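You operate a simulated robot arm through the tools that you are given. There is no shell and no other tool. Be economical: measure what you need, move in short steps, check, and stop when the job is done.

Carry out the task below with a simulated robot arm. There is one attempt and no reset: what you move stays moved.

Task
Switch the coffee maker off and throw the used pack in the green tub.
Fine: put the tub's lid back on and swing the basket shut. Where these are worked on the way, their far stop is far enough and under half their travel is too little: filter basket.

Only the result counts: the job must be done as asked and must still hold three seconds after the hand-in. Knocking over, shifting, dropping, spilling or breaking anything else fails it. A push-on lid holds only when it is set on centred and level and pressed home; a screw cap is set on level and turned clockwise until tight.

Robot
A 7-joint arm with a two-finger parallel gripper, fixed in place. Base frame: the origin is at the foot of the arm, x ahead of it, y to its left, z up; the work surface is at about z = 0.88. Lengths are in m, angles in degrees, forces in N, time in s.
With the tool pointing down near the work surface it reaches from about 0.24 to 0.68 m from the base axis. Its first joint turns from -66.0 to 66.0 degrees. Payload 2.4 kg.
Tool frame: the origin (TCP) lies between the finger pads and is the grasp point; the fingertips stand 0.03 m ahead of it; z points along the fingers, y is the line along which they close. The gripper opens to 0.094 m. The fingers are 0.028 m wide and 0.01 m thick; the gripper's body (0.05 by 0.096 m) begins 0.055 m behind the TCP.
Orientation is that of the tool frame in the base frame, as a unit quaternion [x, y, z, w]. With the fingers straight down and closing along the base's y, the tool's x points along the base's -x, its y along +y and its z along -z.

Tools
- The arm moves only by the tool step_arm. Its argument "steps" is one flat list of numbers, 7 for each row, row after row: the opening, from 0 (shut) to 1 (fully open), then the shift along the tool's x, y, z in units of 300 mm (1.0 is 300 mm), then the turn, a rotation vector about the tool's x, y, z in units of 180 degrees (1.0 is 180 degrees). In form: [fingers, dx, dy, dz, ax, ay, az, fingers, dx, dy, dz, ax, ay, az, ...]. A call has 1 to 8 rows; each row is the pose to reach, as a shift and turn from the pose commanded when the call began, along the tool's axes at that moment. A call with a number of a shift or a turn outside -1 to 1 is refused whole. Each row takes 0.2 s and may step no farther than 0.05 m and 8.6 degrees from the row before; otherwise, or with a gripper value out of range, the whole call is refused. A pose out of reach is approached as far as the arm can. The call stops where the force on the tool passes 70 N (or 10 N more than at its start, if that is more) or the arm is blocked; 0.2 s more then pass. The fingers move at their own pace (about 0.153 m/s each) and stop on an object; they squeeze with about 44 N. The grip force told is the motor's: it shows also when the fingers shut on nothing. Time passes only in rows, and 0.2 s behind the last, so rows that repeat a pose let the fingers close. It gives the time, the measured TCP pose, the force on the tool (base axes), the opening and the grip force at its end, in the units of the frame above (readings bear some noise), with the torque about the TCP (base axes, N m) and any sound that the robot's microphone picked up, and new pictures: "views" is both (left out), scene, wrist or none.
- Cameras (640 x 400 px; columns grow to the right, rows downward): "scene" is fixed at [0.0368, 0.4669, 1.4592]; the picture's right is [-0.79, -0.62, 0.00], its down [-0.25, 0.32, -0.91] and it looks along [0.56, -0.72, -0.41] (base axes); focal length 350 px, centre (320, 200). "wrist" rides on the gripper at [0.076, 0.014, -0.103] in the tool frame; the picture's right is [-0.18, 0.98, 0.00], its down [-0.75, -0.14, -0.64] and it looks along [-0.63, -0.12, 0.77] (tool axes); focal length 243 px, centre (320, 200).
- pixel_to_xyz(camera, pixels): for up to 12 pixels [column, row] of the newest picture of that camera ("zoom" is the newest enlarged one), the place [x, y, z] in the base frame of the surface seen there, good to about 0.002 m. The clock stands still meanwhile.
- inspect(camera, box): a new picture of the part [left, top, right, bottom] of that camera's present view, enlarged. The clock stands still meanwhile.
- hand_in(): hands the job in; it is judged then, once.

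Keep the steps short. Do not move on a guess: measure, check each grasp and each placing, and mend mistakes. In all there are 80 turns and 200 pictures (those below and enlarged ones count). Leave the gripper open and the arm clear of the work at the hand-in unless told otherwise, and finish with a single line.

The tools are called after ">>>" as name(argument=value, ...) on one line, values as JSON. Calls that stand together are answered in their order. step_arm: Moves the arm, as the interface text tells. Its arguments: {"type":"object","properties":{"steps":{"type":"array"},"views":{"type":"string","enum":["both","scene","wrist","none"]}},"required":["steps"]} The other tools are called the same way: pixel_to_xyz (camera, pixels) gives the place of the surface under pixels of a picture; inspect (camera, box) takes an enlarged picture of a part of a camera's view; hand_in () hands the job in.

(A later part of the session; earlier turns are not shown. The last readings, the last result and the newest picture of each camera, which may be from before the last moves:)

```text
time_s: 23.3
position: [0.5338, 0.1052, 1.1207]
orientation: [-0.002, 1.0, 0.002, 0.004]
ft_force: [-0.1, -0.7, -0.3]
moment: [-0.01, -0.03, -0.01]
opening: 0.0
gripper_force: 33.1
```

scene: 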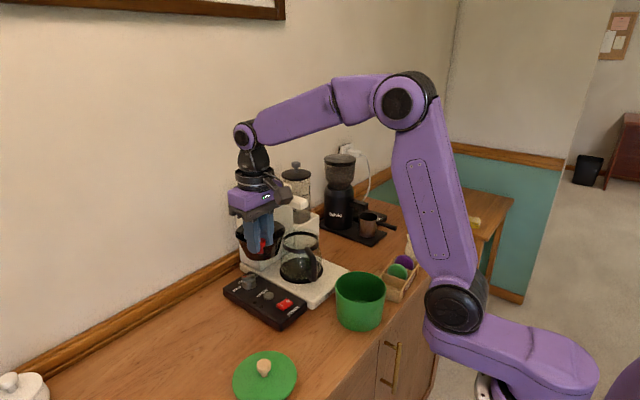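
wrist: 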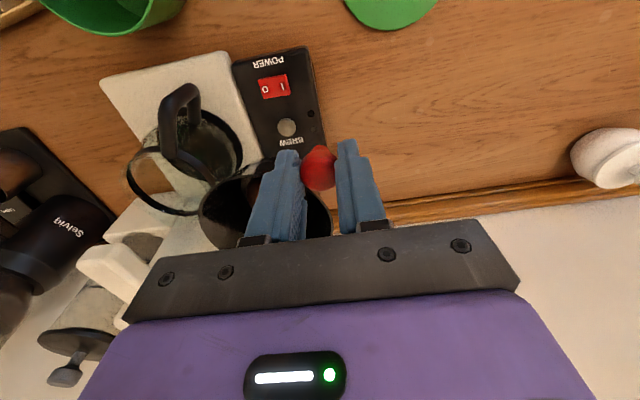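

The fingers have shut on nothing, so the knob slipped out, presumably because the basket met its stop. I'll rise straight up and look.

>>> step_arm(steps=[0, 0, 0, -0.12, 0, 0, 0, 0, 0, 0, -0.24, 0, 0, 0, 0, 0.1, 0, -0.3, 0, 0, 0, 0, 0.2, 0, -0.3, 0, 0, 0, 0, 0.2, 0, -0.3, 0, 0, 0])

>>> inspect(camera="scene", box=[210, 160, 330, 280])

>>> inspect(camera="wrist", box=[180, 80, 380, 250])

```text
time_s: 24.5
position: [0.4724, 0.1017, 1.2097]
orientation: [0.001, 1.0, 0.0, 0.001]
ft_force: [-0.2, 0.2, -0.1]
moment: [0.0, -0.03, 0.02]
opening: 0.0
gripper_force: 33.6
```

scene: 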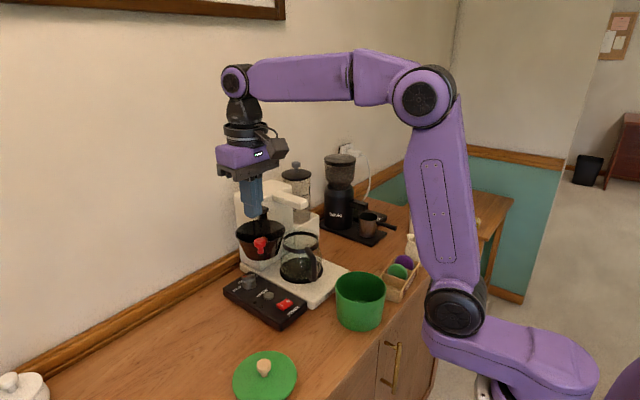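
wrist: 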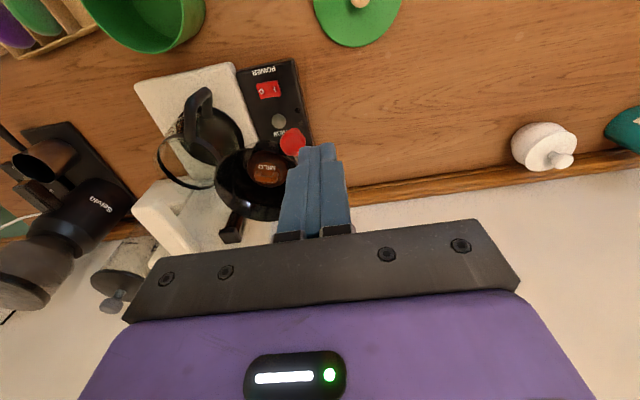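

```text
3.33 times, centred on (270, 220) of scene
```

zoom: 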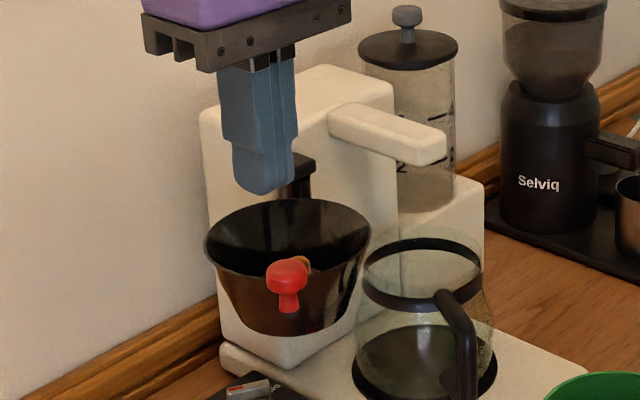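

```text
2.35 times, centred on (280, 165) of wrist
```

zoom: 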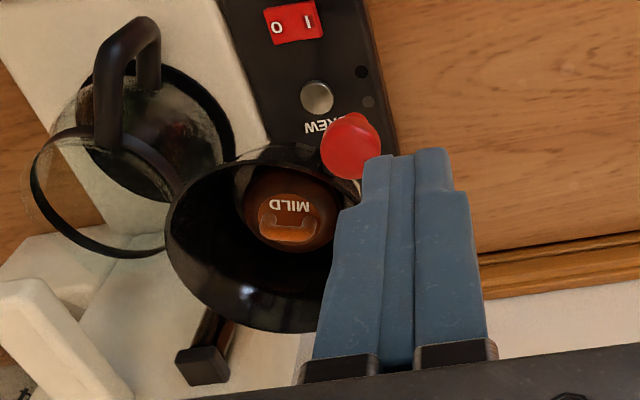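

The basket stands at its open stop, clear of the white arm. The pack's tab now runs across the picture at zoom (287,228). I'll measure it.

>>> pixel_to_xyz(camera="zoom", pixels=[[266, 222], [288, 224], [309, 226], [288, 235], [288, 206], [250, 200], [325, 220], [290, 180], [350, 140], [300, 150], [230, 320], [180, 240]])

>>> pixel_to_xyz(camera="scene", pixels=[[260, 243], [301, 236], [262, 222]])

```text
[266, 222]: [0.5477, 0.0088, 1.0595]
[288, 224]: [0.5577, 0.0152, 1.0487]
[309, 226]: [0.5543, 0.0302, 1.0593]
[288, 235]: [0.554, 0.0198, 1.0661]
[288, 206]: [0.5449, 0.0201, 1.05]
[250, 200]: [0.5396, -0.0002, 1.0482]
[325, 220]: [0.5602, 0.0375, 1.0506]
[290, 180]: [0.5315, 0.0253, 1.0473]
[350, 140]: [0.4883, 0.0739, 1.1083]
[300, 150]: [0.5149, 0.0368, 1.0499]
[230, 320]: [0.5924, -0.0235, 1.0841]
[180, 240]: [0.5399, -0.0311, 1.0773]
```

```text
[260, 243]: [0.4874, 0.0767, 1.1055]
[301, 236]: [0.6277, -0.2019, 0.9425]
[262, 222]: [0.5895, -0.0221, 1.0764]
```

The tab is an arch about 24 mm long and 6 mm thick, centred at (0.552, 0.020), top at 1.066, lying about 16 degrees off the y axis. I'll grip its flat faces, so I'll move above it while turning the gripper about 66 degrees.

>>> step_arm(steps=[0.35, -0.033, -0.034, 0, 0, 0, -0.0455, 0.35, -0.067, -0.068, 0, 0, 0, -0.091, 0.35, -0.1, -0.102, 0, 0, 0, -0.1365, 0.35, -0.134, -0.136, 0, 0, 0, -0.182, 0.35, -0.167, -0.17, 0, 0, 0, -0.2275, 0.35, -0.2, -0.204, 0, 0, 0, -0.273, 0.35, -0.234, -0.238, 0, 0, 0, -0.3185, 0.35, -0.267, -0.272, 0, 0, 0, -0.364])

>>> inspect(camera="wrist", box=[220, 60, 420, 220])

>>> inspect(camera="scene", box=[210, 160, 330, 280])

```text
time_s: 26.3
position: [0.5529, 0.0183, 1.2091]
orientation: [-0.542, 0.841, -0.001, 0.001]
ft_force: [0.0, -0.4, 0.6]
moment: [-0.01, 0.01, -0.04]
opening: 0.0329
gripper_force: 0.1
```

scene: 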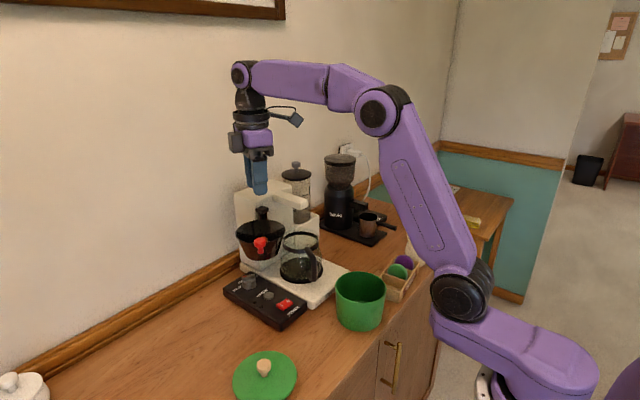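
wrist: 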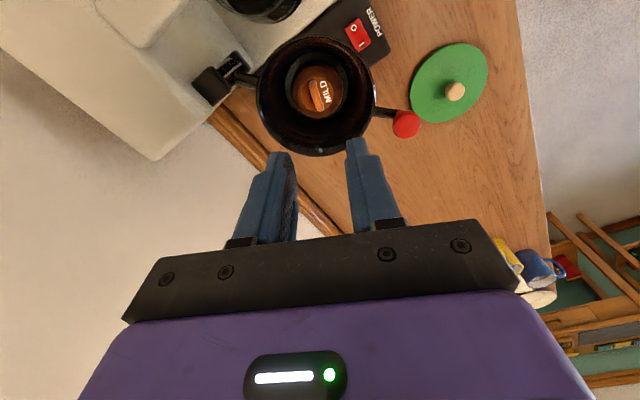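

```text
2.50 times, centred on (320, 140) of wrist
```

zoom: 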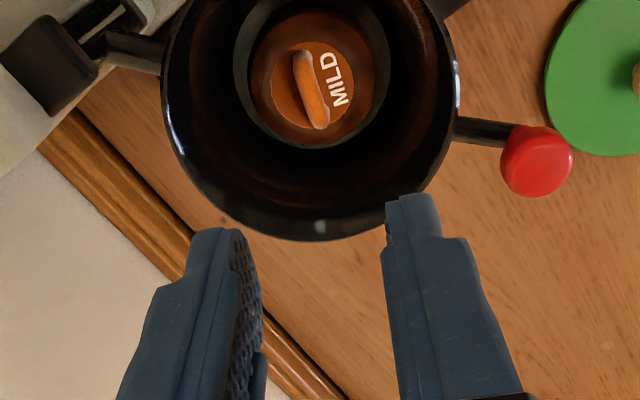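

```text
3.33 times, centred on (270, 220) of scene
```

zoom: 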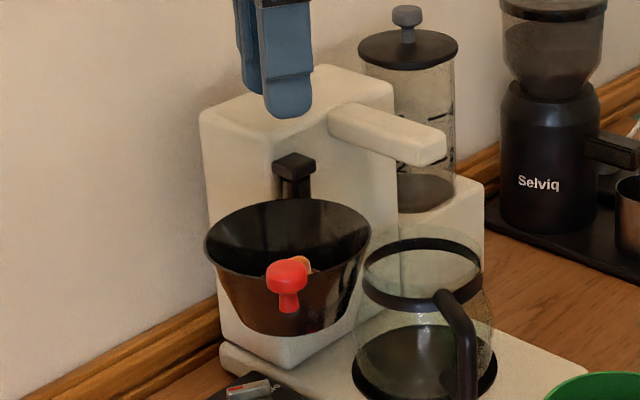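

The wrist now looks straight into the basket, with the tab running from zoom (300,58) to (320,125). I'll measure along it.

>>> pixel_to_xyz(camera="zoom", pixels=[[299, 60], [305, 75], [310, 90], [315, 105], [320, 120], [301, 95], [321, 88], [330, 70], [260, 80], [370, 85], [310, 30], [318, 145]])

```text
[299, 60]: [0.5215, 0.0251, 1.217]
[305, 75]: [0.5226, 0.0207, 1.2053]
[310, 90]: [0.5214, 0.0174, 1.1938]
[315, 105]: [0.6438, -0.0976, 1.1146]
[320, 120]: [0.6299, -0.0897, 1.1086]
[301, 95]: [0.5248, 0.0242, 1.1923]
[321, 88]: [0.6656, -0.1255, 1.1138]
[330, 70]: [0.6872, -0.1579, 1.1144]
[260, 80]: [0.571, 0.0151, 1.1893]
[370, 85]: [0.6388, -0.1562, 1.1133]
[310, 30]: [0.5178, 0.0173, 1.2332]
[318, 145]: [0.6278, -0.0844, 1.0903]
```

That zoom was the scene picture, so I'll repeat with plain wrist pixels.

>>> pixel_to_xyz(camera="wrist", pixels=[[311.6, 83], [314, 90], [316, 96], [318, 102], [320, 109], [311, 96], [321, 94], [306, 100], [328, 95], [318, 113], [310, 80], [298, 95]])

```text
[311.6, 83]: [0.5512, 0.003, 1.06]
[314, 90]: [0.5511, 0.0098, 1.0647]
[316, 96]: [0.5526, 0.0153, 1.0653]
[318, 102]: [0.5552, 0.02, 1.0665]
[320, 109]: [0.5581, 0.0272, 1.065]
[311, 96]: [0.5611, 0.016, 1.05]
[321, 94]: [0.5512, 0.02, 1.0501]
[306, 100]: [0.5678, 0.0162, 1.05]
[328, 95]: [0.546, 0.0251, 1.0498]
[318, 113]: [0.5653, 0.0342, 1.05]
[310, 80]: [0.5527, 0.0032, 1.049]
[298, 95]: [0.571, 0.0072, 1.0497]
```

Tab centre (0.5545, 0.0165), top 1.066, pack top 1.050. I'll turn 8.5 degrees more and lower until the tips are about 4 mm above the pack, with the fingers still open.

>>> step_arm(steps=[0.35, 0.004, -0.007, 0.13, 0, 0, -0.0465, 0.35, 0.004, -0.007, 0.26, 0, 0, -0.0465, 0.35, 0.004, -0.007, 0.35, 0, 0, -0.0465, 0.35, 0.004, -0.007, 0.35, 0, 0, -0.0465])

>>> inspect(camera="wrist", box=[220, 60, 420, 220])

```text
time_s: 27.3
position: [0.5536, 0.0177, 1.1028]
orientation: [-0.601, 0.799, -0.001, 0.001]
ft_force: [-0.8, -0.9, 0.3]
moment: [0.05, 0.01, 0.03]
opening: 0.0328
gripper_force: 0.1
```

scene: 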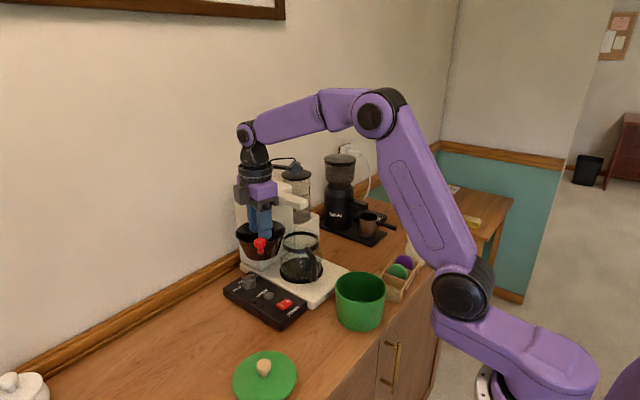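
wrist: 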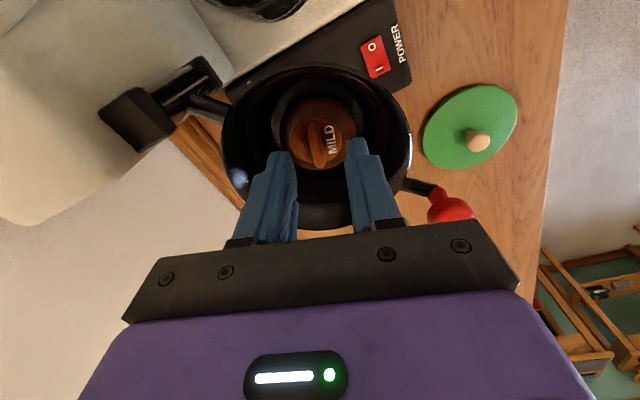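

```text
2.50 times, centred on (320, 140) of wrist
```

zoom: 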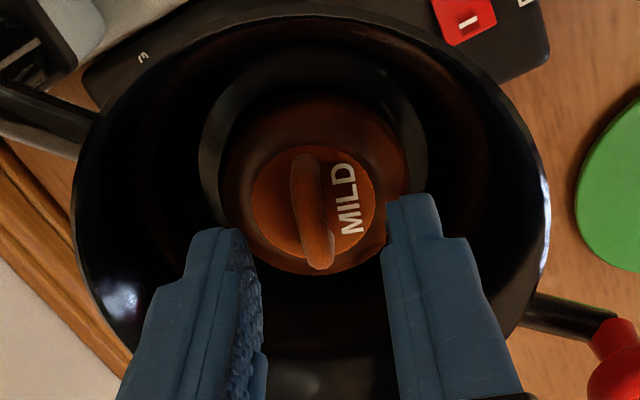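

The tab is centred between the fingers and aligned. I'll lower 19 mm and close.

>>> step_arm(steps=[0.35, 0, 0, 0.035, 0, 0, 0, 0.35, 0, 0, 0.063, 0, 0, 0, 0.35, 0, 0, 0.063, 0, 0, 0, 0, 0, 0, 0.063, 0, 0, 0, 0, 0, 0, 0.063, 0, 0, 0], views="wrist")

>>> inspect(camera="wrist", box=[220, 60, 420, 220])

```text
time_s: 28.5
position: [0.5532, 0.0176, 1.085]
orientation: [-0.599, 0.8, -0.001, 0.002]
ft_force: [0.4, -1.1, 0.0]
moment: [-0.03, 0.01, -0.02]
opening: 0.0069
gripper_force: 40.4
```

wrist: 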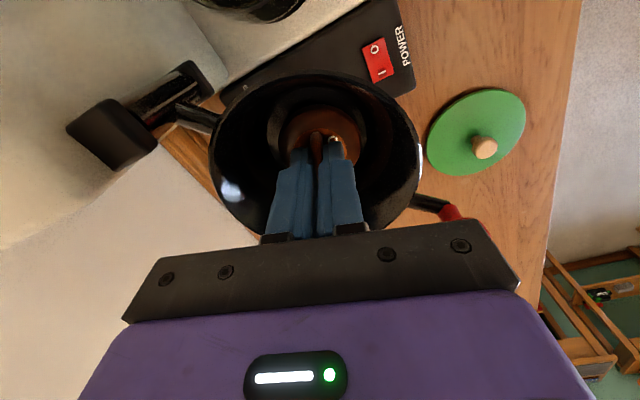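

```text
2.50 times, centred on (320, 140) of wrist
```

zoom: 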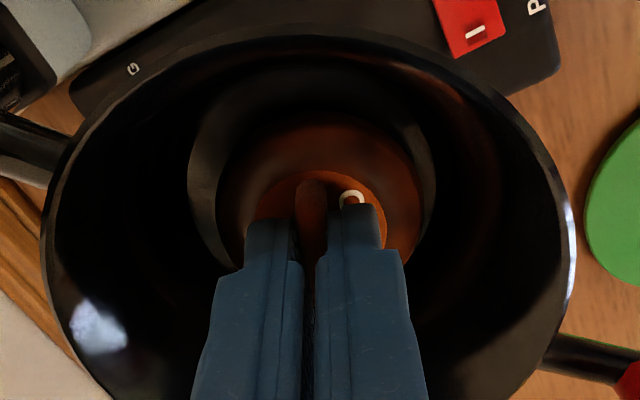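

The tab is held (7 mm). I'll lift straight up slowly and watch that the pack comes along.

>>> step_arm(steps=[0, 0, 0, -0.04, 0, 0, 0, 0, 0, 0, -0.1, 0, 0, 0, 0, 0, 0, -0.18, 0, 0, 0, 0, 0, 0, -0.28, 0, 0, 0, 0, 0, 0, -0.4, 0, 0, 0])

>>> inspect(camera="scene", box=[210, 140, 340, 280])

```text
time_s: 29.7
position: [0.5535, 0.0182, 1.2063]
orientation: [-0.6, 0.8, -0.001, 0.001]
ft_force: [-0.6, 0.3, -1.3]
moment: [-0.02, 0.01, -0.04]
opening: 0.0068
gripper_force: 40.6
```

scene: 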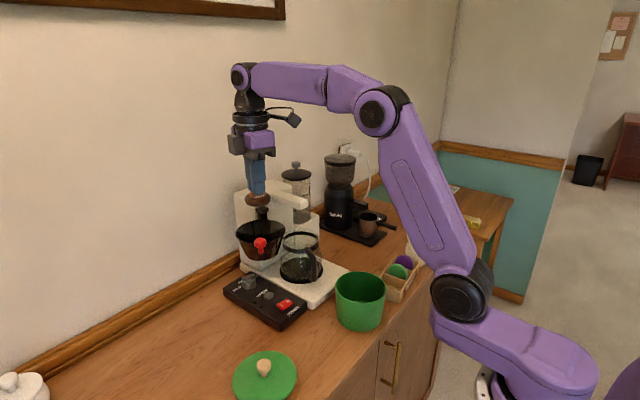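
wrist: 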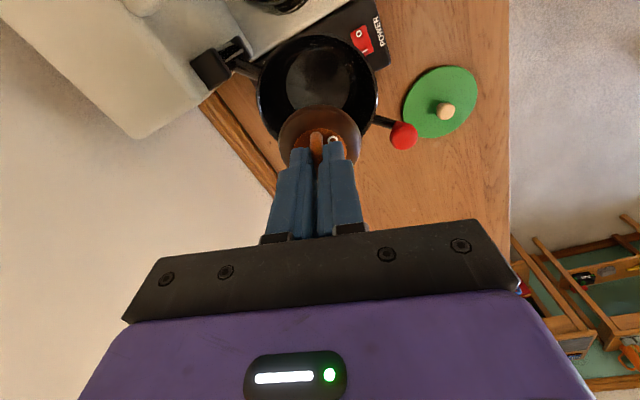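

```text
2.86 times, centred on (275, 210) of scene
```

zoom: 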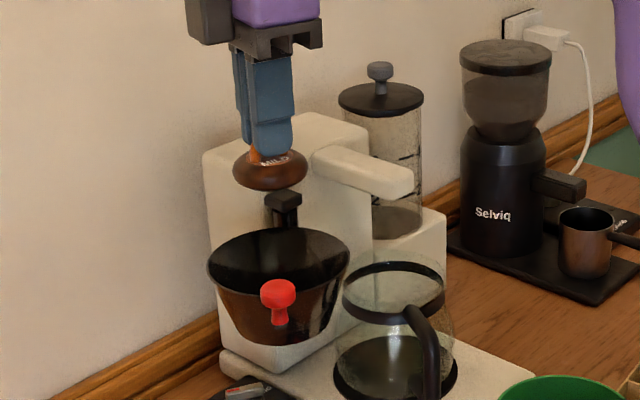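

The pack hangs on the tab and the basket stayed at its stop. I'll carry it high to above the tub at (0.354, -0.086), turning the gripper back on the way.

>>> step_arm(steps=[0, 0.065, 0.0676, 0, 0, 0, 0.0455, 0, 0.13, 0.135, 0, 0, 0, 0.091, 0, 0.195, 0.203, 0, 0, 0, 0.1365, 0, 0.26, 0.2705, 0, 0, 0, 0.182, 0, 0.325, 0.338, 0, 0, 0, 0.2275, 0, 0.39, 0.406, 0, 0, 0, 0.273, 0, 0.455, 0.473, 0, 0, 0, 0.3185, 0, 0.52, 0.541, 0, 0, 0, 0.364])

>>> inspect(camera="scene", box=[290, 160, 430, 340])

```text
time_s: 31.5
position: [0.3552, -0.0874, 1.2053]
orientation: [-0.072, 0.997, 0.001, 0.001]
ft_force: [-0.1, 0.0, -0.6]
moment: [-0.03, 0.0, -0.03]
opening: 0.0069
gripper_force: 40.2
```

scene: 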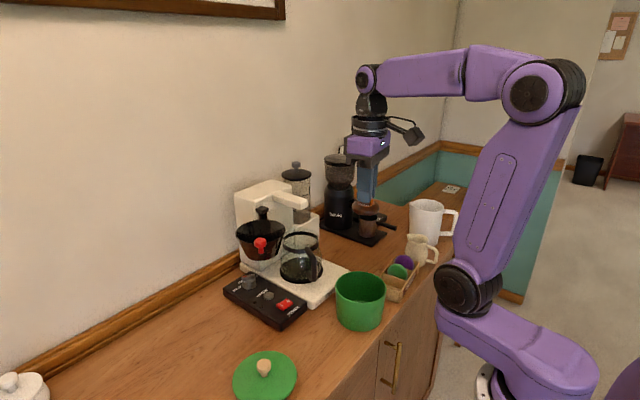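
wrist: 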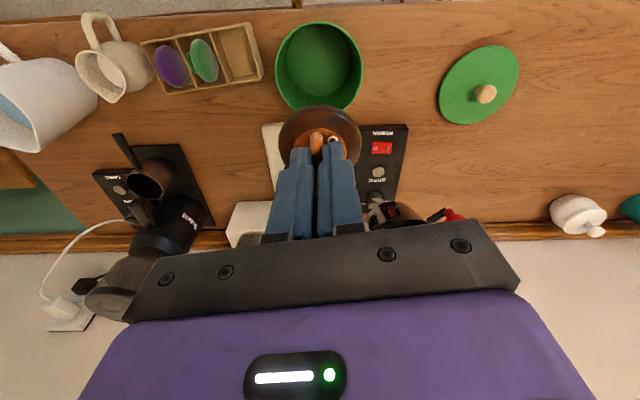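

```text
2.22 times, centred on (360, 250) of scene
```

zoom: 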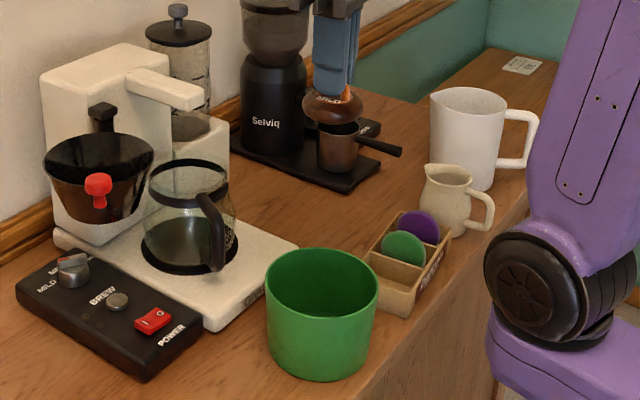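

The pack is hanging over the tub area. I'll measure the tub's rim and floor before lowering.

>>> pixel_to_xyz(camera="wrist", pixels=[[276, 70], [361, 66], [318, 23], [300, 105], [335, 105], [318, 60], [318, 75], [300, 120], [338, 115], [284, 45], [354, 42]])

>>> pixel_to_xyz(camera="scene", pixels=[[362, 298], [340, 284], [384, 283], [362, 273], [368, 210]])

```text
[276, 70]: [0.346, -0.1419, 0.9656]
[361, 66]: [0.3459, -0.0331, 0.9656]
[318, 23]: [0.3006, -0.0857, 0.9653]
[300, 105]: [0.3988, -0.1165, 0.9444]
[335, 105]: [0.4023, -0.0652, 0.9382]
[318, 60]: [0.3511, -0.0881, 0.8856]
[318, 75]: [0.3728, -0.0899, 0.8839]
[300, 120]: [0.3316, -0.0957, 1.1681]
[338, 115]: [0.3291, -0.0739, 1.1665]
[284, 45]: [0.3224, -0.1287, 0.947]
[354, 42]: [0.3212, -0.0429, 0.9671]
```

```text
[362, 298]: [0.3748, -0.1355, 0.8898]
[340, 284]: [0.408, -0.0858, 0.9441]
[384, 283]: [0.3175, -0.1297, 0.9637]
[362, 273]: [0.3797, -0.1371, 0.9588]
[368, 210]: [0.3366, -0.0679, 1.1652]
```

Tub centre (0.354, -0.0875), rim at 0.966, floor at 0.884, and the pack is right over it. I'll lower it inside to just above the floor.

>>> step_arm(steps=[0, 0, 0, 0.16, 0, 0, 0, 0, 0, 0, 0.32, 0, 0, 0, 0, 0, 0, 0.48, 0, 0, 0, 0, 0, 0, 0.64, 0, 0, 0, 0, 0, 0, 0.74, 0, 0, 0, 0, 0, 0, 0.8, 0, 0, 0])

>>> inspect(camera="scene", box=[300, 220, 430, 340])

```text
time_s: 32.9
position: [0.3527, -0.0878, 0.9641]
orientation: [-0.072, 0.997, -0.001, 0.002]
ft_force: [-0.5, 0.6, -0.6]
moment: [0.01, -0.04, 0.0]
opening: 0.0069
gripper_force: 40.8
```

scene: 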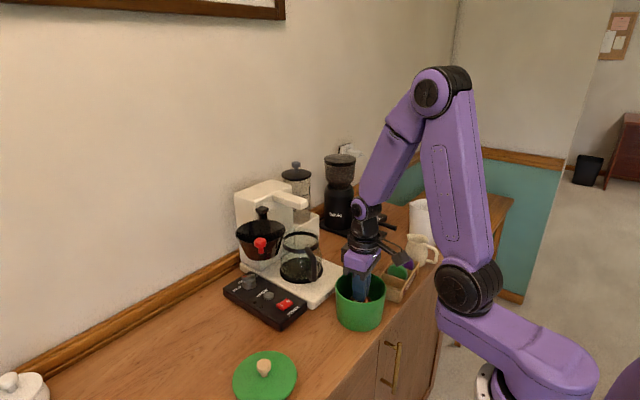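
wrist: 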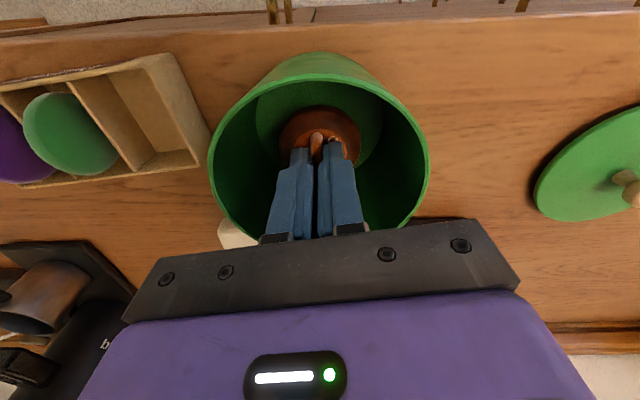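

```text
3.33 times, centred on (365, 280) of scene
```

zoom: 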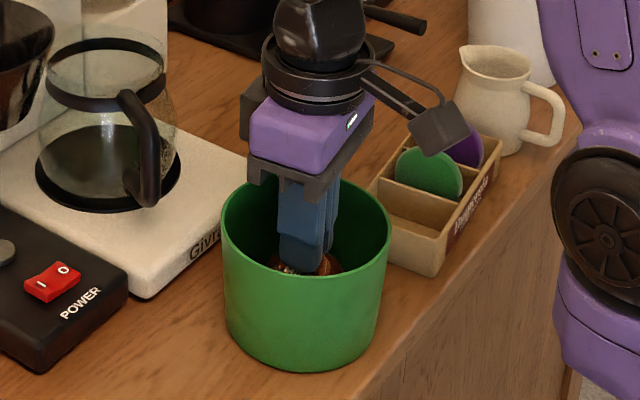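

The pack is inside the tub. I'll lower another 1 cm gently, then let go and rise.

>>> step_arm(steps=[0, 0, 0, 0.012, 0, 0, 0, 0, 0, 0, 0.024, 0, 0, 0, 0, 0, 0, 0.036, 0, 0, 0], views="none")

```text
time_s: 33.7
position: [0.3534, -0.0867, 0.9532]
orientation: [-0.072, 0.997, -0.001, 0.002]
ft_force: [0.5, -0.7, -1.3]
moment: [-0.01, 0.0, 0.01]
opening: 0.0068
gripper_force: 41.0
```

No contact yet, and the pack is only slightly above the floor. I'll open and rise.

>>> step_arm(steps=[0.3, 0, 0, 0, 0, 0, 0, 0.3, 0, 0, 0, 0, 0, 0, 0.3, 0, 0, -0.12, 0, 0, 0, 0.3, 0, 0, -0.28, 0, 0, 0, 0.3, 0, 0, -0.44, 0, 0, 0, 0.3, 0, 0, -0.6, 0, 0, 0, 0.3, 0, 0, -0.72, 0, 0, 0])

>>> inspect(camera="wrist", box=[240, 0, 400, 140])

```text
time_s: 35.3
position: [0.3558, -0.0853, 1.1696]
orientation: [-0.073, 0.997, -0.001, 0.002]
ft_force: [-0.7, -0.1, 0.7]
moment: [0.02, 0.0, -0.04]
opening: 0.0282
gripper_force: 0.1
```

scene: 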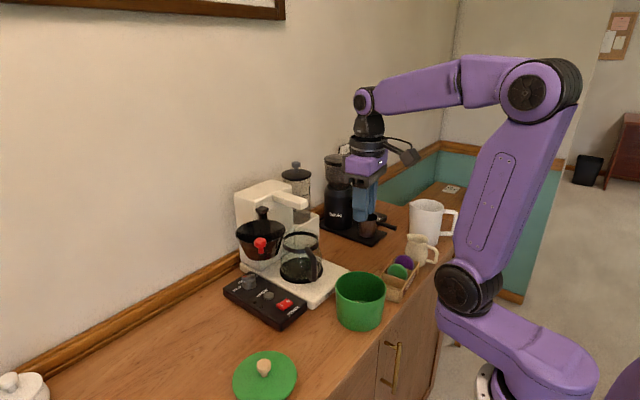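
wrist: 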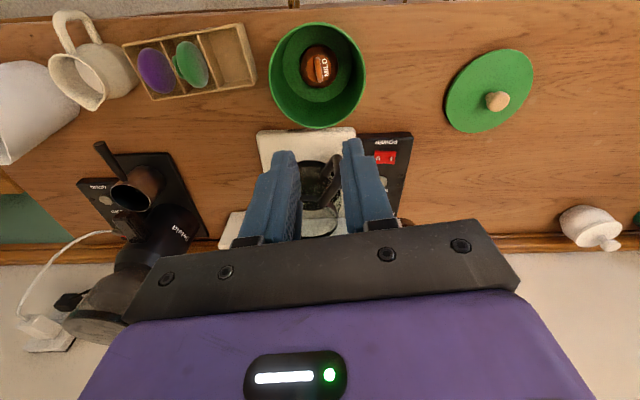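

```text
2.86 times, centred on (320, 70) of wrist
```

zoom: 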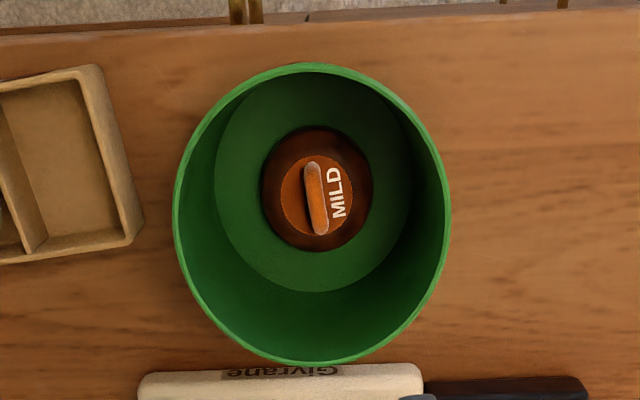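

The pack lies flat on the tub's floor. I'll measure the rim all round from here, and the lid and its knob where they lie.

>>> pixel_to_xyz(camera="zoom", pixels=[[178, 205], [447, 205], [314, 68], [318, 362], [220, 110], [410, 110], [212, 315], [415, 315]])

>>> pixel_to_xyz(camera="wrist", pixels=[[497, 101], [447, 98], [532, 80], [508, 51], [472, 131], [490, 100], [504, 102]])

```text
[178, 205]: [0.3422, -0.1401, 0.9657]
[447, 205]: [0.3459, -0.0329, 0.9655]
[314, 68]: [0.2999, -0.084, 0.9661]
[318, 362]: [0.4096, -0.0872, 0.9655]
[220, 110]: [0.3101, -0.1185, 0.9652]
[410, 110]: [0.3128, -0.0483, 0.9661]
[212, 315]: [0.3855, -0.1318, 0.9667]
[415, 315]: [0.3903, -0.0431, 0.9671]
```

```text
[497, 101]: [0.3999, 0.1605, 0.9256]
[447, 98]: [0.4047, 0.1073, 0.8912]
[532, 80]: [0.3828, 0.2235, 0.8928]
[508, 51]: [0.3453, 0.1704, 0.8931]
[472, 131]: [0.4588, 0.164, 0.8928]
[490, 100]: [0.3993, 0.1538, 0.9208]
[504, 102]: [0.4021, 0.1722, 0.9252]
```

Tub centre works out to (0.355, -0.086), which matches the TCP when the lid was first gripped. The lid is centred at (0.402, 0.1655). I'll move over the lid and straighten the gripper.

>>> step_arm(steps=[0.5, -0.0457, 0.134, 0, 0, 0, 0.0235, 0.5, -0.0914, 0.268, 0, 0, 0, 0.0467, 0.5, -0.1372, 0.402, 0, 0, 0, 0.0467, 0.5, -0.1829, 0.536, 0, 0, 0, 0.0467, 0.5, -0.2286, 0.67, 0, 0, 0, 0.0467, 0.5, -0.2743, 0.8043, 0, 0, 0, 0.0467, 0.5, -0.2743, 0.8043, 0.16, 0, 0, 0.0467, 0.5, -0.2743, 0.8043, 0.16, 0, 0, 0.0467])

>>> inspect(camera="wrist", box=[220, 0, 420, 160])

```text
time_s: 37.1
position: [0.3989, 0.1643, 1.121]
orientation: [0.0, 1.0, 0.0, 0.001]
ft_force: [-0.9, 0.2, 0.3]
moment: [0.03, -0.01, 0.0]
opening: 0.0473
gripper_force: 0.0
```

scene: 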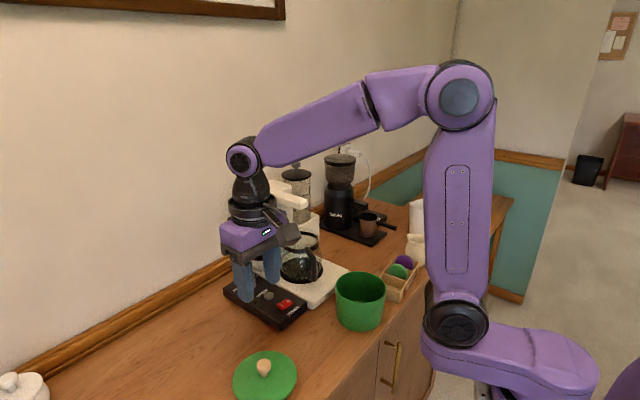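
wrist: 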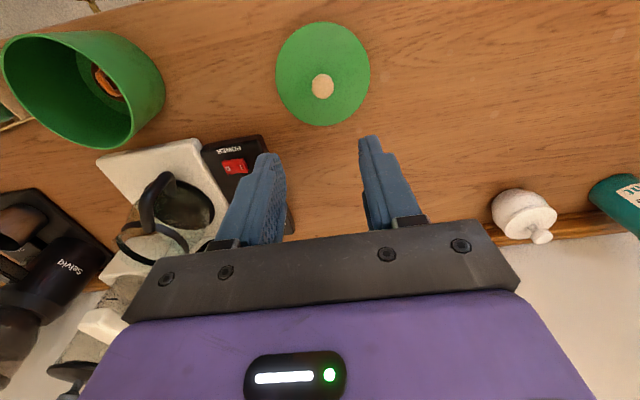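

```text
2.50 times, centred on (320, 80) of wrist
```

zoom: 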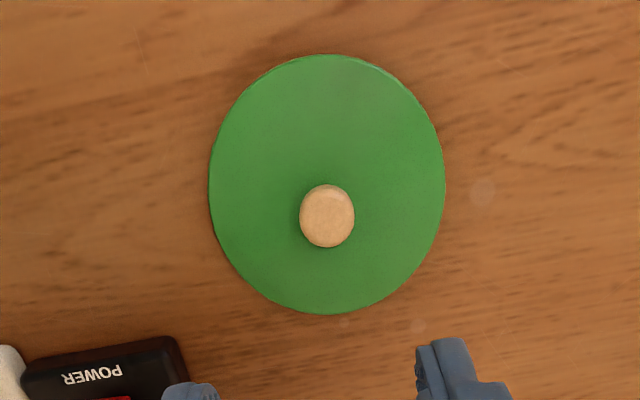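

The knob is under the gripper. I'll lower around it to TCP height 0.932 as before, and close.

>>> step_arm(steps=[0.5, -0.009, 0.004, 0.155, 0, 0, 0, 0.5, -0.009, 0.004, 0.31, 0, 0, 0, 0.5, -0.009, 0.004, 0.465, 0, 0, 0, 0.5, -0.009, 0.004, 0.59, 0, 0, 0, 0.5, -0.009, 0.004, 0.628, 0, 0, 0, 0.5, -0.009, 0.004, 0.628, 0, 0, 0, 0, -0.009, 0.004, 0.628, 0, 0, 0, 0, -0.009, 0.004, 0.628, 0, 0, 0])

```text
time_s: 38.9
position: [0.4029, 0.1647, 0.9339]
orientation: [0.001, 1.0, 0.0, 0.002]
ft_force: [0.2, -0.1, -0.1]
moment: [0.02, 0.01, 0.03]
opening: 0.0244
gripper_force: 43.8
```

scene: 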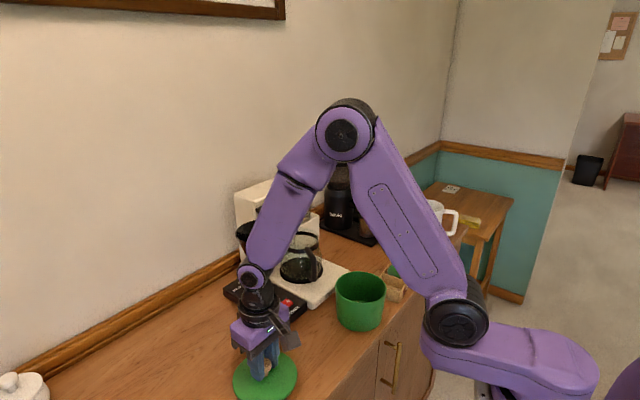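
wrist: 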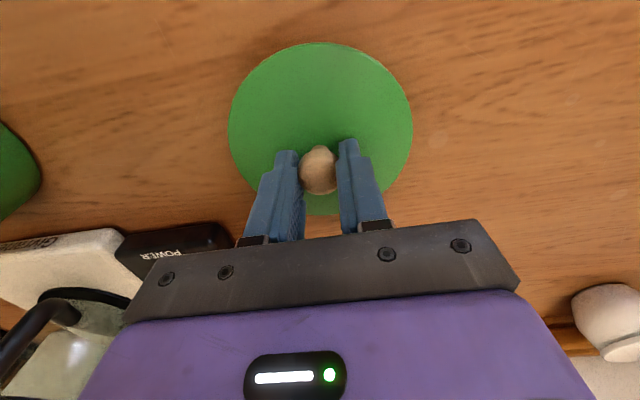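

Held firmly (24 mm). I'll lift it and start carrying it back towards the tub.

>>> step_arm(steps=[0, 0, 0, -0.15, 0, 0, 0, 0, 0, 0, -0.31, 0, 0, 0, 0, 0, 0, -0.46, 0, 0, 0, 0, 0.026, -0.14, -0.46, 0, 0, 0, 0, 0.053, -0.28, -0.46, 0, 0, 0, 0, 0.079, -0.42, -0.46, 0, 0, 0, 0, 0.105, -0.56, -0.46, 0, 0, 0, 0, 0.132, -0.7, -0.46, 0, 0, 0], views="none")

```text
time_s: 40.7
position: [0.3648, -0.0452, 1.0716]
orientation: [0.001, 1.0, 0.0, 0.002]
ft_force: [0.7, 0.3, -1.1]
moment: [0.01, -0.02, -0.02]
opening: 0.0244
gripper_force: 44.4
```

The lid is still held. I'll finish the move to above the tub's centre and check alignment.

>>> step_arm(steps=[0, 0.016, -0.068, 0, 0, 0, 0, 0, 0.031, -0.136, 0, 0, 0, 0, 0, 0.031, -0.136, 0, 0, 0, 0])

>>> step_arm(steps=[0, 0, 0, 0, 0, 0, 0], views="none")

>>> inspect(camera="scene", box=[300, 210, 430, 340])

```text
time_s: 41.5
position: [0.3558, -0.0851, 1.0708]
orientation: [0.001, 1.0, 0.0, 0.002]
ft_force: [-0.4, 0.6, 0.0]
moment: [0.0, 0.0, 0.0]
opening: 0.0239
gripper_force: 44.0
```

scene: 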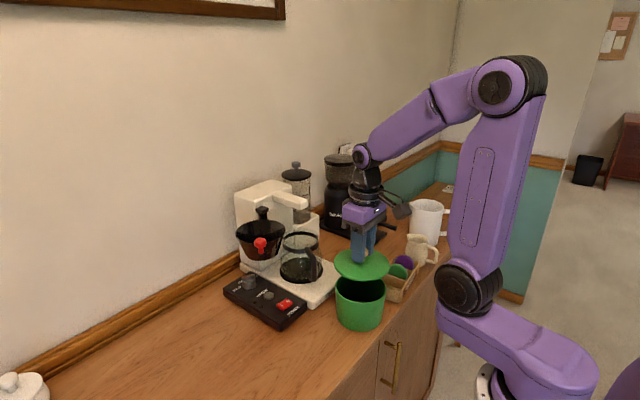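
wrist: 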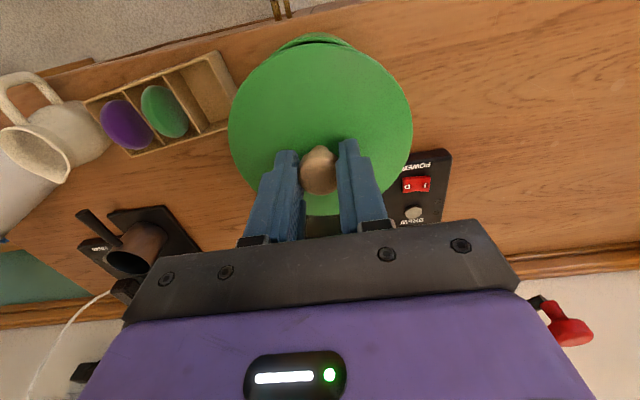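

```text
time_s: 41.9
position: [0.3548, -0.0852, 1.0716]
orientation: [0.001, 1.0, 0.0, 0.002]
ft_force: [0.3, 0.9, -0.4]
moment: [0.01, -0.02, 0.02]
opening: 0.0241
gripper_force: 43.9
```

```text
3.08 times, centred on (365, 275) of scene
```

zoom: 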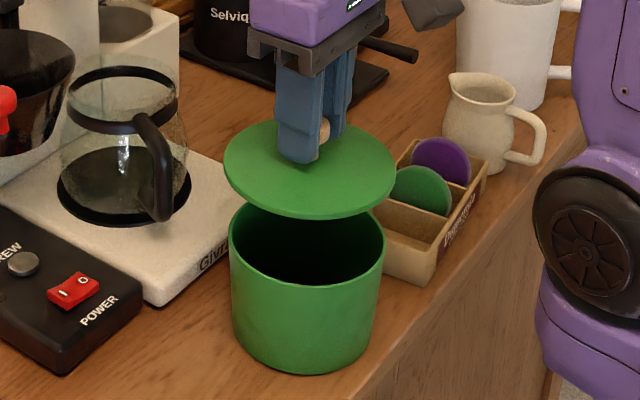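

The lid is level over the tub. I'll check its actual centre from its edges.

>>> pixel_to_xyz(camera="wrist", pixels=[[231, 130], [410, 130], [320, 46], [256, 75], [386, 77], [270, 60], [372, 62], [240, 100], [403, 105], [390, 190], [265, 40], [350, 213]])

```text
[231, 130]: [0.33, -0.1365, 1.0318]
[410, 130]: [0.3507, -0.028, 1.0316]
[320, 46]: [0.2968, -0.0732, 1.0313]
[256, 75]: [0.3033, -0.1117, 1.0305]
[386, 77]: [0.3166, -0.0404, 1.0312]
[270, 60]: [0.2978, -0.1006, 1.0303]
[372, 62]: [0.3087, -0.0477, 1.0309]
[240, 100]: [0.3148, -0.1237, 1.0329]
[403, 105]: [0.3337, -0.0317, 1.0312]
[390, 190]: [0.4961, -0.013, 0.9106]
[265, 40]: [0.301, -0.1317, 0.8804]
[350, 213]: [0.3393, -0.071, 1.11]
```

The lid's centre is within about 1 mm of the tub's. I'll lower to just above the rim, then in small steps.

>>> step_arm(steps=[0, 0, -0.002, 0.08, 0, 0, 0, 0, 0, -0.002, 0.15, 0, 0, 0, 0, 0, -0.002, 0.17, 0, 0, 0, 0, 0, -0.002, 0.18, 0, 0, 0, 0, 0, -0.002, 0.19, 0, 0, 0], views="scene")

>>> inspect(camera="scene", box=[300, 210, 430, 340])

```text
time_s: 43.1
position: [0.355, -0.0859, 1.0138]
orientation: [0.0, 1.0, 0.0, 0.001]
ft_force: [0.5, 0.2, 0.1]
moment: [0.0, -0.06, 0.02]
opening: 0.0243
gripper_force: 44.5
```

scene: 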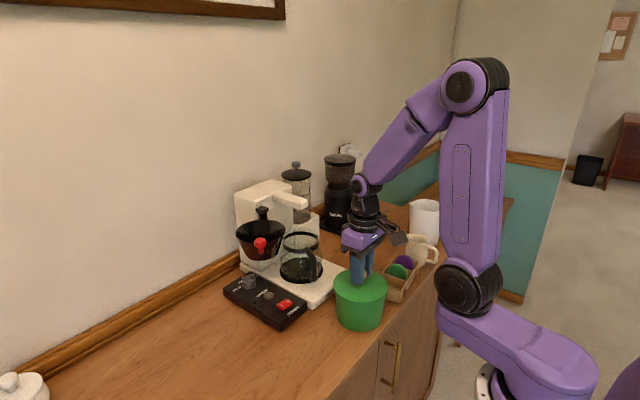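

```text
3.08 times, centred on (365, 275) of scene
```

zoom: 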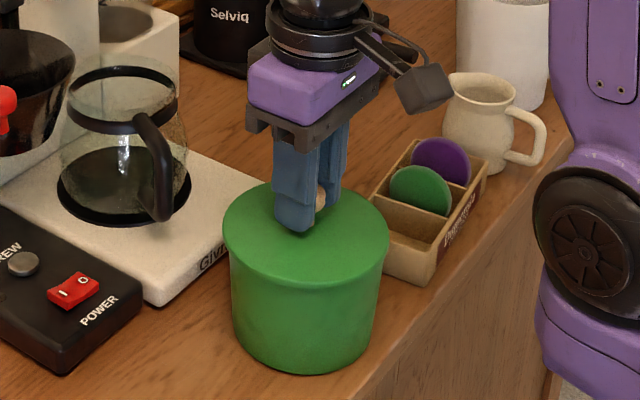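

The lid is nested on the rim with no side force. I'll press on in small steps until it seats.

>>> step_arm(steps=[0, 0, 0, 0.005, 0, 0, 0, 0, 0, 0, 0.01, 0, 0, 0, 0, 0, 0, 0.015, 0, 0, 0, 0, 0, 0, 0.02, 0, 0, 0], views="none")

```text
time_s: 44.1
position: [0.354, -0.0856, 1.0103]
orientation: [0.0, 1.0, 0.0, 0.004]
ft_force: [-9.3, 10.2, 56.7]
moment: [0.27, 0.07, 0.19]
opening: 0.0241
gripper_force: 44.7
```

57 N and no snap yet. I'll press a little more.

>>> step_arm(steps=[0, 0, 0, 0.004, 0, 0, 0, 0, 0, 0, 0.008, 0, 0, 0, 0, 0, 0, 0.012, 0, 0, 0], views="scene")

>>> inspect(camera="scene", box=[310, 240, 420, 340])

```text
time_s: 44.8
position: [0.3564, -0.0869, 1.0079]
orientation: [0.0, 1.0, -0.001, 0.005]
ft_force: [-1.2, 1.0, 12.7]
moment: [0.26, 0.05, 0.1]
opening: 0.0241
gripper_force: 44.4
stopped in row 3: the force on the tool passed its limit (the readings are from after the stop); the commanded pose is now the measured one
```

scene: 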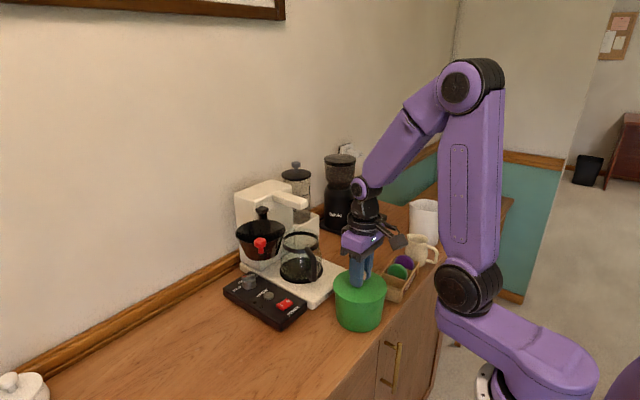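

```text
4.00 times, centred on (365, 290) of scene
```

zoom: 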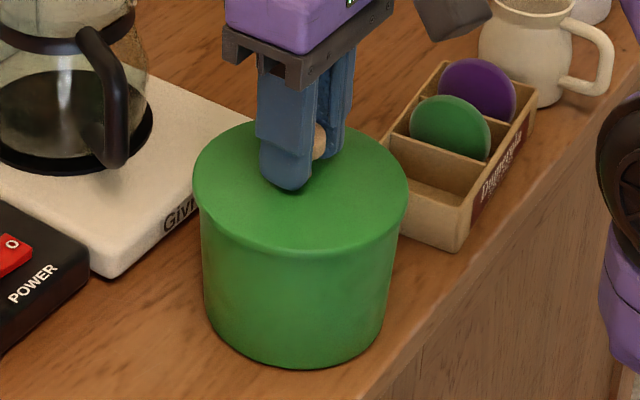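

I'll compare the lid's height with its first reading (top 0.971) at several points.

>>> pixel_to_xyz(camera="zoom", pixels=[[210, 190], [300, 240], [395, 190], [350, 140], [240, 150], [300, 215], [385, 160], [225, 220]])

```text
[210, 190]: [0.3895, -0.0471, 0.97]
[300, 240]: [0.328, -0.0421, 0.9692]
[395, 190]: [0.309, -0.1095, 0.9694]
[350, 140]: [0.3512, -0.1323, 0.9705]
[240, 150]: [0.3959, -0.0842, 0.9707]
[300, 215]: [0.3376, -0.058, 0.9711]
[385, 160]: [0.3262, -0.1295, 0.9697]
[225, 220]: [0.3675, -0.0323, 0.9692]
```

The lid is level and at its original height, but I heard no snap. I'll release, rise, close the fingers, and press centrally on top of the knob to be sure.

>>> step_arm(steps=[0.5, 0, 0, 0, 0, 0, 0, 0.5, 0, 0, 0, 0, 0, 0, 0.5, 0, 0, -0.1, 0, 0, 0, 0.5, 0, 0, -0.18, 0, 0, 0, 0, 0.003, 0, -0.18, 0, 0, 0, 0, 0.003, 0, -0.18, 0, 0, 0])

>>> inspect(camera="scene", box=[310, 240, 420, 340])

```text
time_s: 46.2
position: [0.3545, -0.0861, 1.0603]
orientation: [-0.001, 1.0, -0.001, 0.005]
ft_force: [0.0, 0.2, 0.8]
moment: [-0.01, 0.01, 0.01]
opening: 0.0002
gripper_force: 33.2
heard: snap
```

scene: 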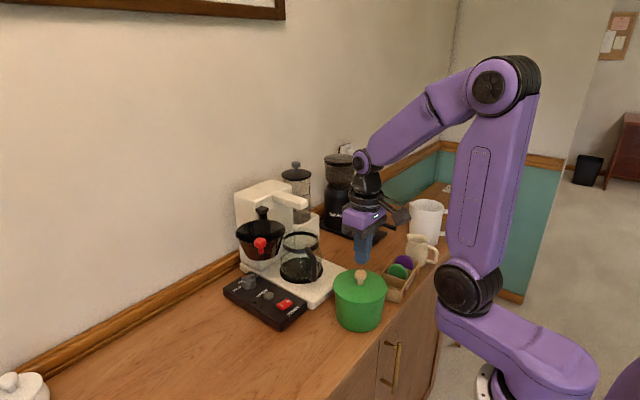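
wrist: 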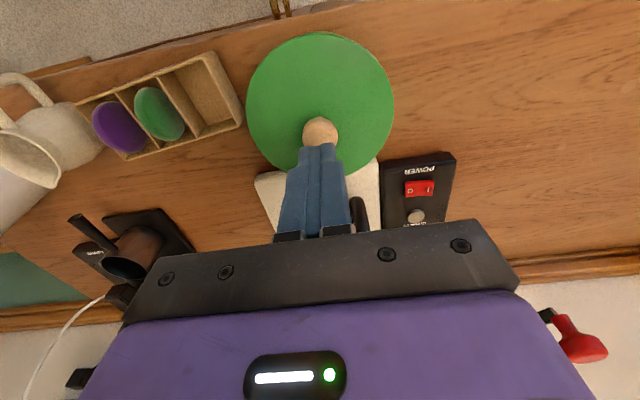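

```text
4.00 times, centred on (365, 290) of scene
```

zoom: 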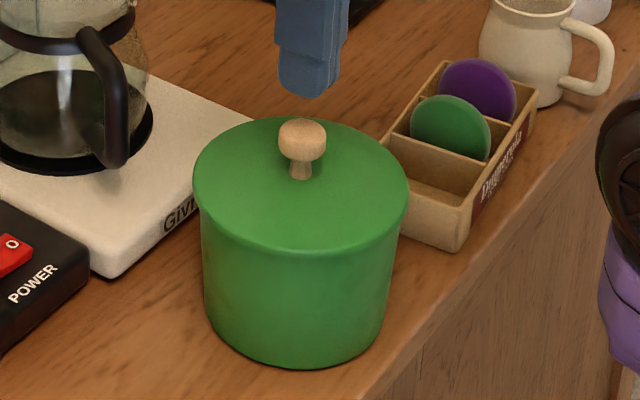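

A snap was heard in this call, but I can't tell whether it was the lid seating or springing loose. I'll press straight down on the knob (top at 1.003) to settle it.

>>> step_arm(steps=[0, 0, 0, 0.05, 0, 0, 0, 0, 0, 0, 0.075, 0, 0, 0, 0, 0, 0, 0.085, 0, 0, 0, 0, 0, 0, 0.092, 0, 0, 0, 0, 0, 0, 0.099, 0, 0, 0, 0, 0, 0, 0.106, 0, 0, 0, 0, 0, 0, 0.113, 0, 0, 0], views="none")

```text
time_s: 47.6
position: [0.3557, -0.087, 1.0341]
orientation: [0.001, 1.0, -0.001, 0.006]
ft_force: [-10.3, 3.3, 24.3]
moment: [0.1, 0.44, -0.03]
opening: 0.0
gripper_force: 32.6
stopped in row 6: the force on the tool passed its limit (the readings are from after the stop); the commanded pose is now the measured one
```

70 N without another snap, with the knob top at its original height. I'll back off and measure the lid once more.

>>> step_arm(steps=[0, 0, 0, -0.1, 0, 0, 0, 0, 0, 0, -0.25, 0, 0, 0, 0, 0, 0, -0.4, 0, 0, 0, 0, 0, 0, -0.5, 0, 0, 0])

>>> inspect(camera="scene", box=[310, 240, 430, 340])

>>> pixel_to_xyz(camera="zoom", pixels=[[287, 140], [280, 243], [185, 205], [286, 168], [280, 360], [190, 310]])

>>> pixel_to_xyz(camera="wrist", pixels=[[318, 99], [300, 50], [345, 50], [280, 85], [355, 90], [320, 70]])

```text
time_s: 48.6
position: [0.3548, -0.0894, 1.1813]
orientation: [0.0, 1.0, -0.001, 0.006]
ft_force: [0.1, -0.2, 0.5]
moment: [-0.02, 0.0, 0.0]
opening: 0.0
gripper_force: 32.9
```

scene: 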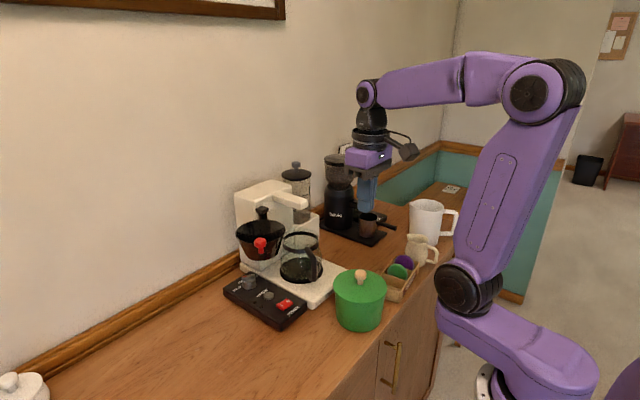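
wrist: 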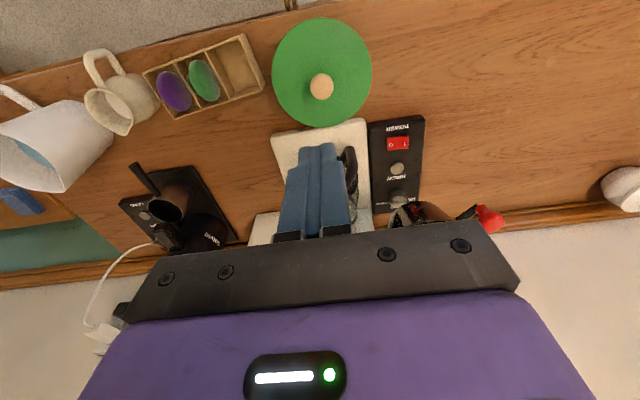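

```text
4.00 times, centred on (370, 290) of scene
```

zoom: 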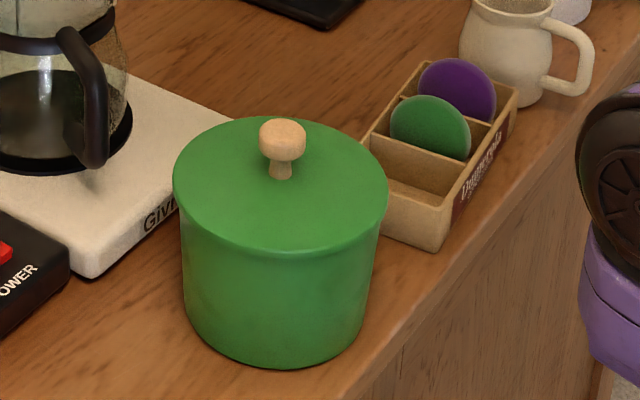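

```text
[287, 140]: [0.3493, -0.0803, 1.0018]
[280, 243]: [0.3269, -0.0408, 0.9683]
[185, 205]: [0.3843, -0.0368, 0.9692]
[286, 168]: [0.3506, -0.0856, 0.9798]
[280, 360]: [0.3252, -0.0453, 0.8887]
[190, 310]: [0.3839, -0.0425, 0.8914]
```

```text
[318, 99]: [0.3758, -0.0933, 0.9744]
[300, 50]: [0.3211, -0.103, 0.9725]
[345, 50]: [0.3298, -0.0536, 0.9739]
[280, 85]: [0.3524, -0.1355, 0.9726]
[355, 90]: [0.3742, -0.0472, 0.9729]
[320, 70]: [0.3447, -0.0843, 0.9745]
```

Lid and tub look just as they did at the start, level and flush, with the lid's height unchanged. Next is the basket: I'll move above its red knob at about (0.488, 0.076) with the fingers half open.

>>> step_arm(steps=[0, -0.0894, 0.11, 0, 0, 0.0038, 0, 0, -0.1788, 0.22, 0, 0, 0.0038, 0, 0.5, -0.2682, 0.33, 0, 0, 0.0038, 0, 0.5, -0.3576, 0.44, 0, 0, 0.0038, 0, 0.5, -0.447, 0.5517, 0, 0, 0.0038, 0, 0.5, -0.447, 0.5517, 0.12, 0, 0.0038, 0, 0.5, -0.447, 0.5517, 0.12, 0, 0.0038, 0])

>>> pixel_to_xyz(camera="scene", pixels=[[260, 242], [256, 242], [265, 242], [260, 250]])

>>> inspect(camera="scene", box=[210, 160, 330, 280])

```text
time_s: 50.2
position: [0.4883, 0.08, 1.1475]
orientation: [0.0, 1.0, -0.001, 0.0]
ft_force: [-0.4, -0.4, 0.4]
moment: [-0.01, -0.01, 0.02]
opening: 0.047
gripper_force: 0.2
```

scene: 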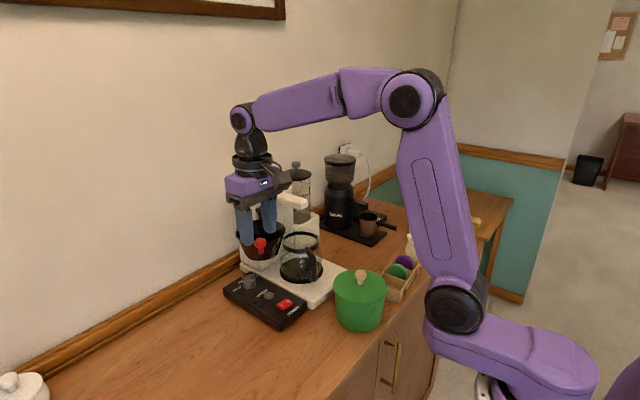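
wrist: 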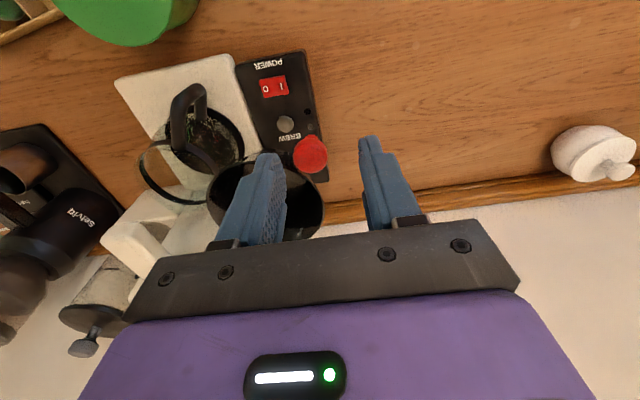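

```text
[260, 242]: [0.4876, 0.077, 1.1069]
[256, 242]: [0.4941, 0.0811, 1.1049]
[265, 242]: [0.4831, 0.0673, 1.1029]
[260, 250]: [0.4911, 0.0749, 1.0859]
```

```text
3.33 times, centred on (270, 220) of scene
```

zoom: 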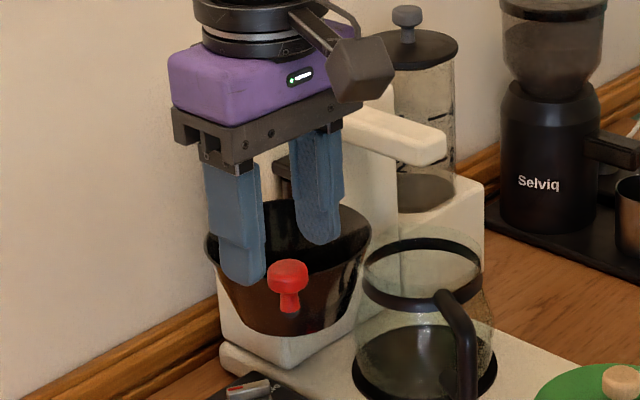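

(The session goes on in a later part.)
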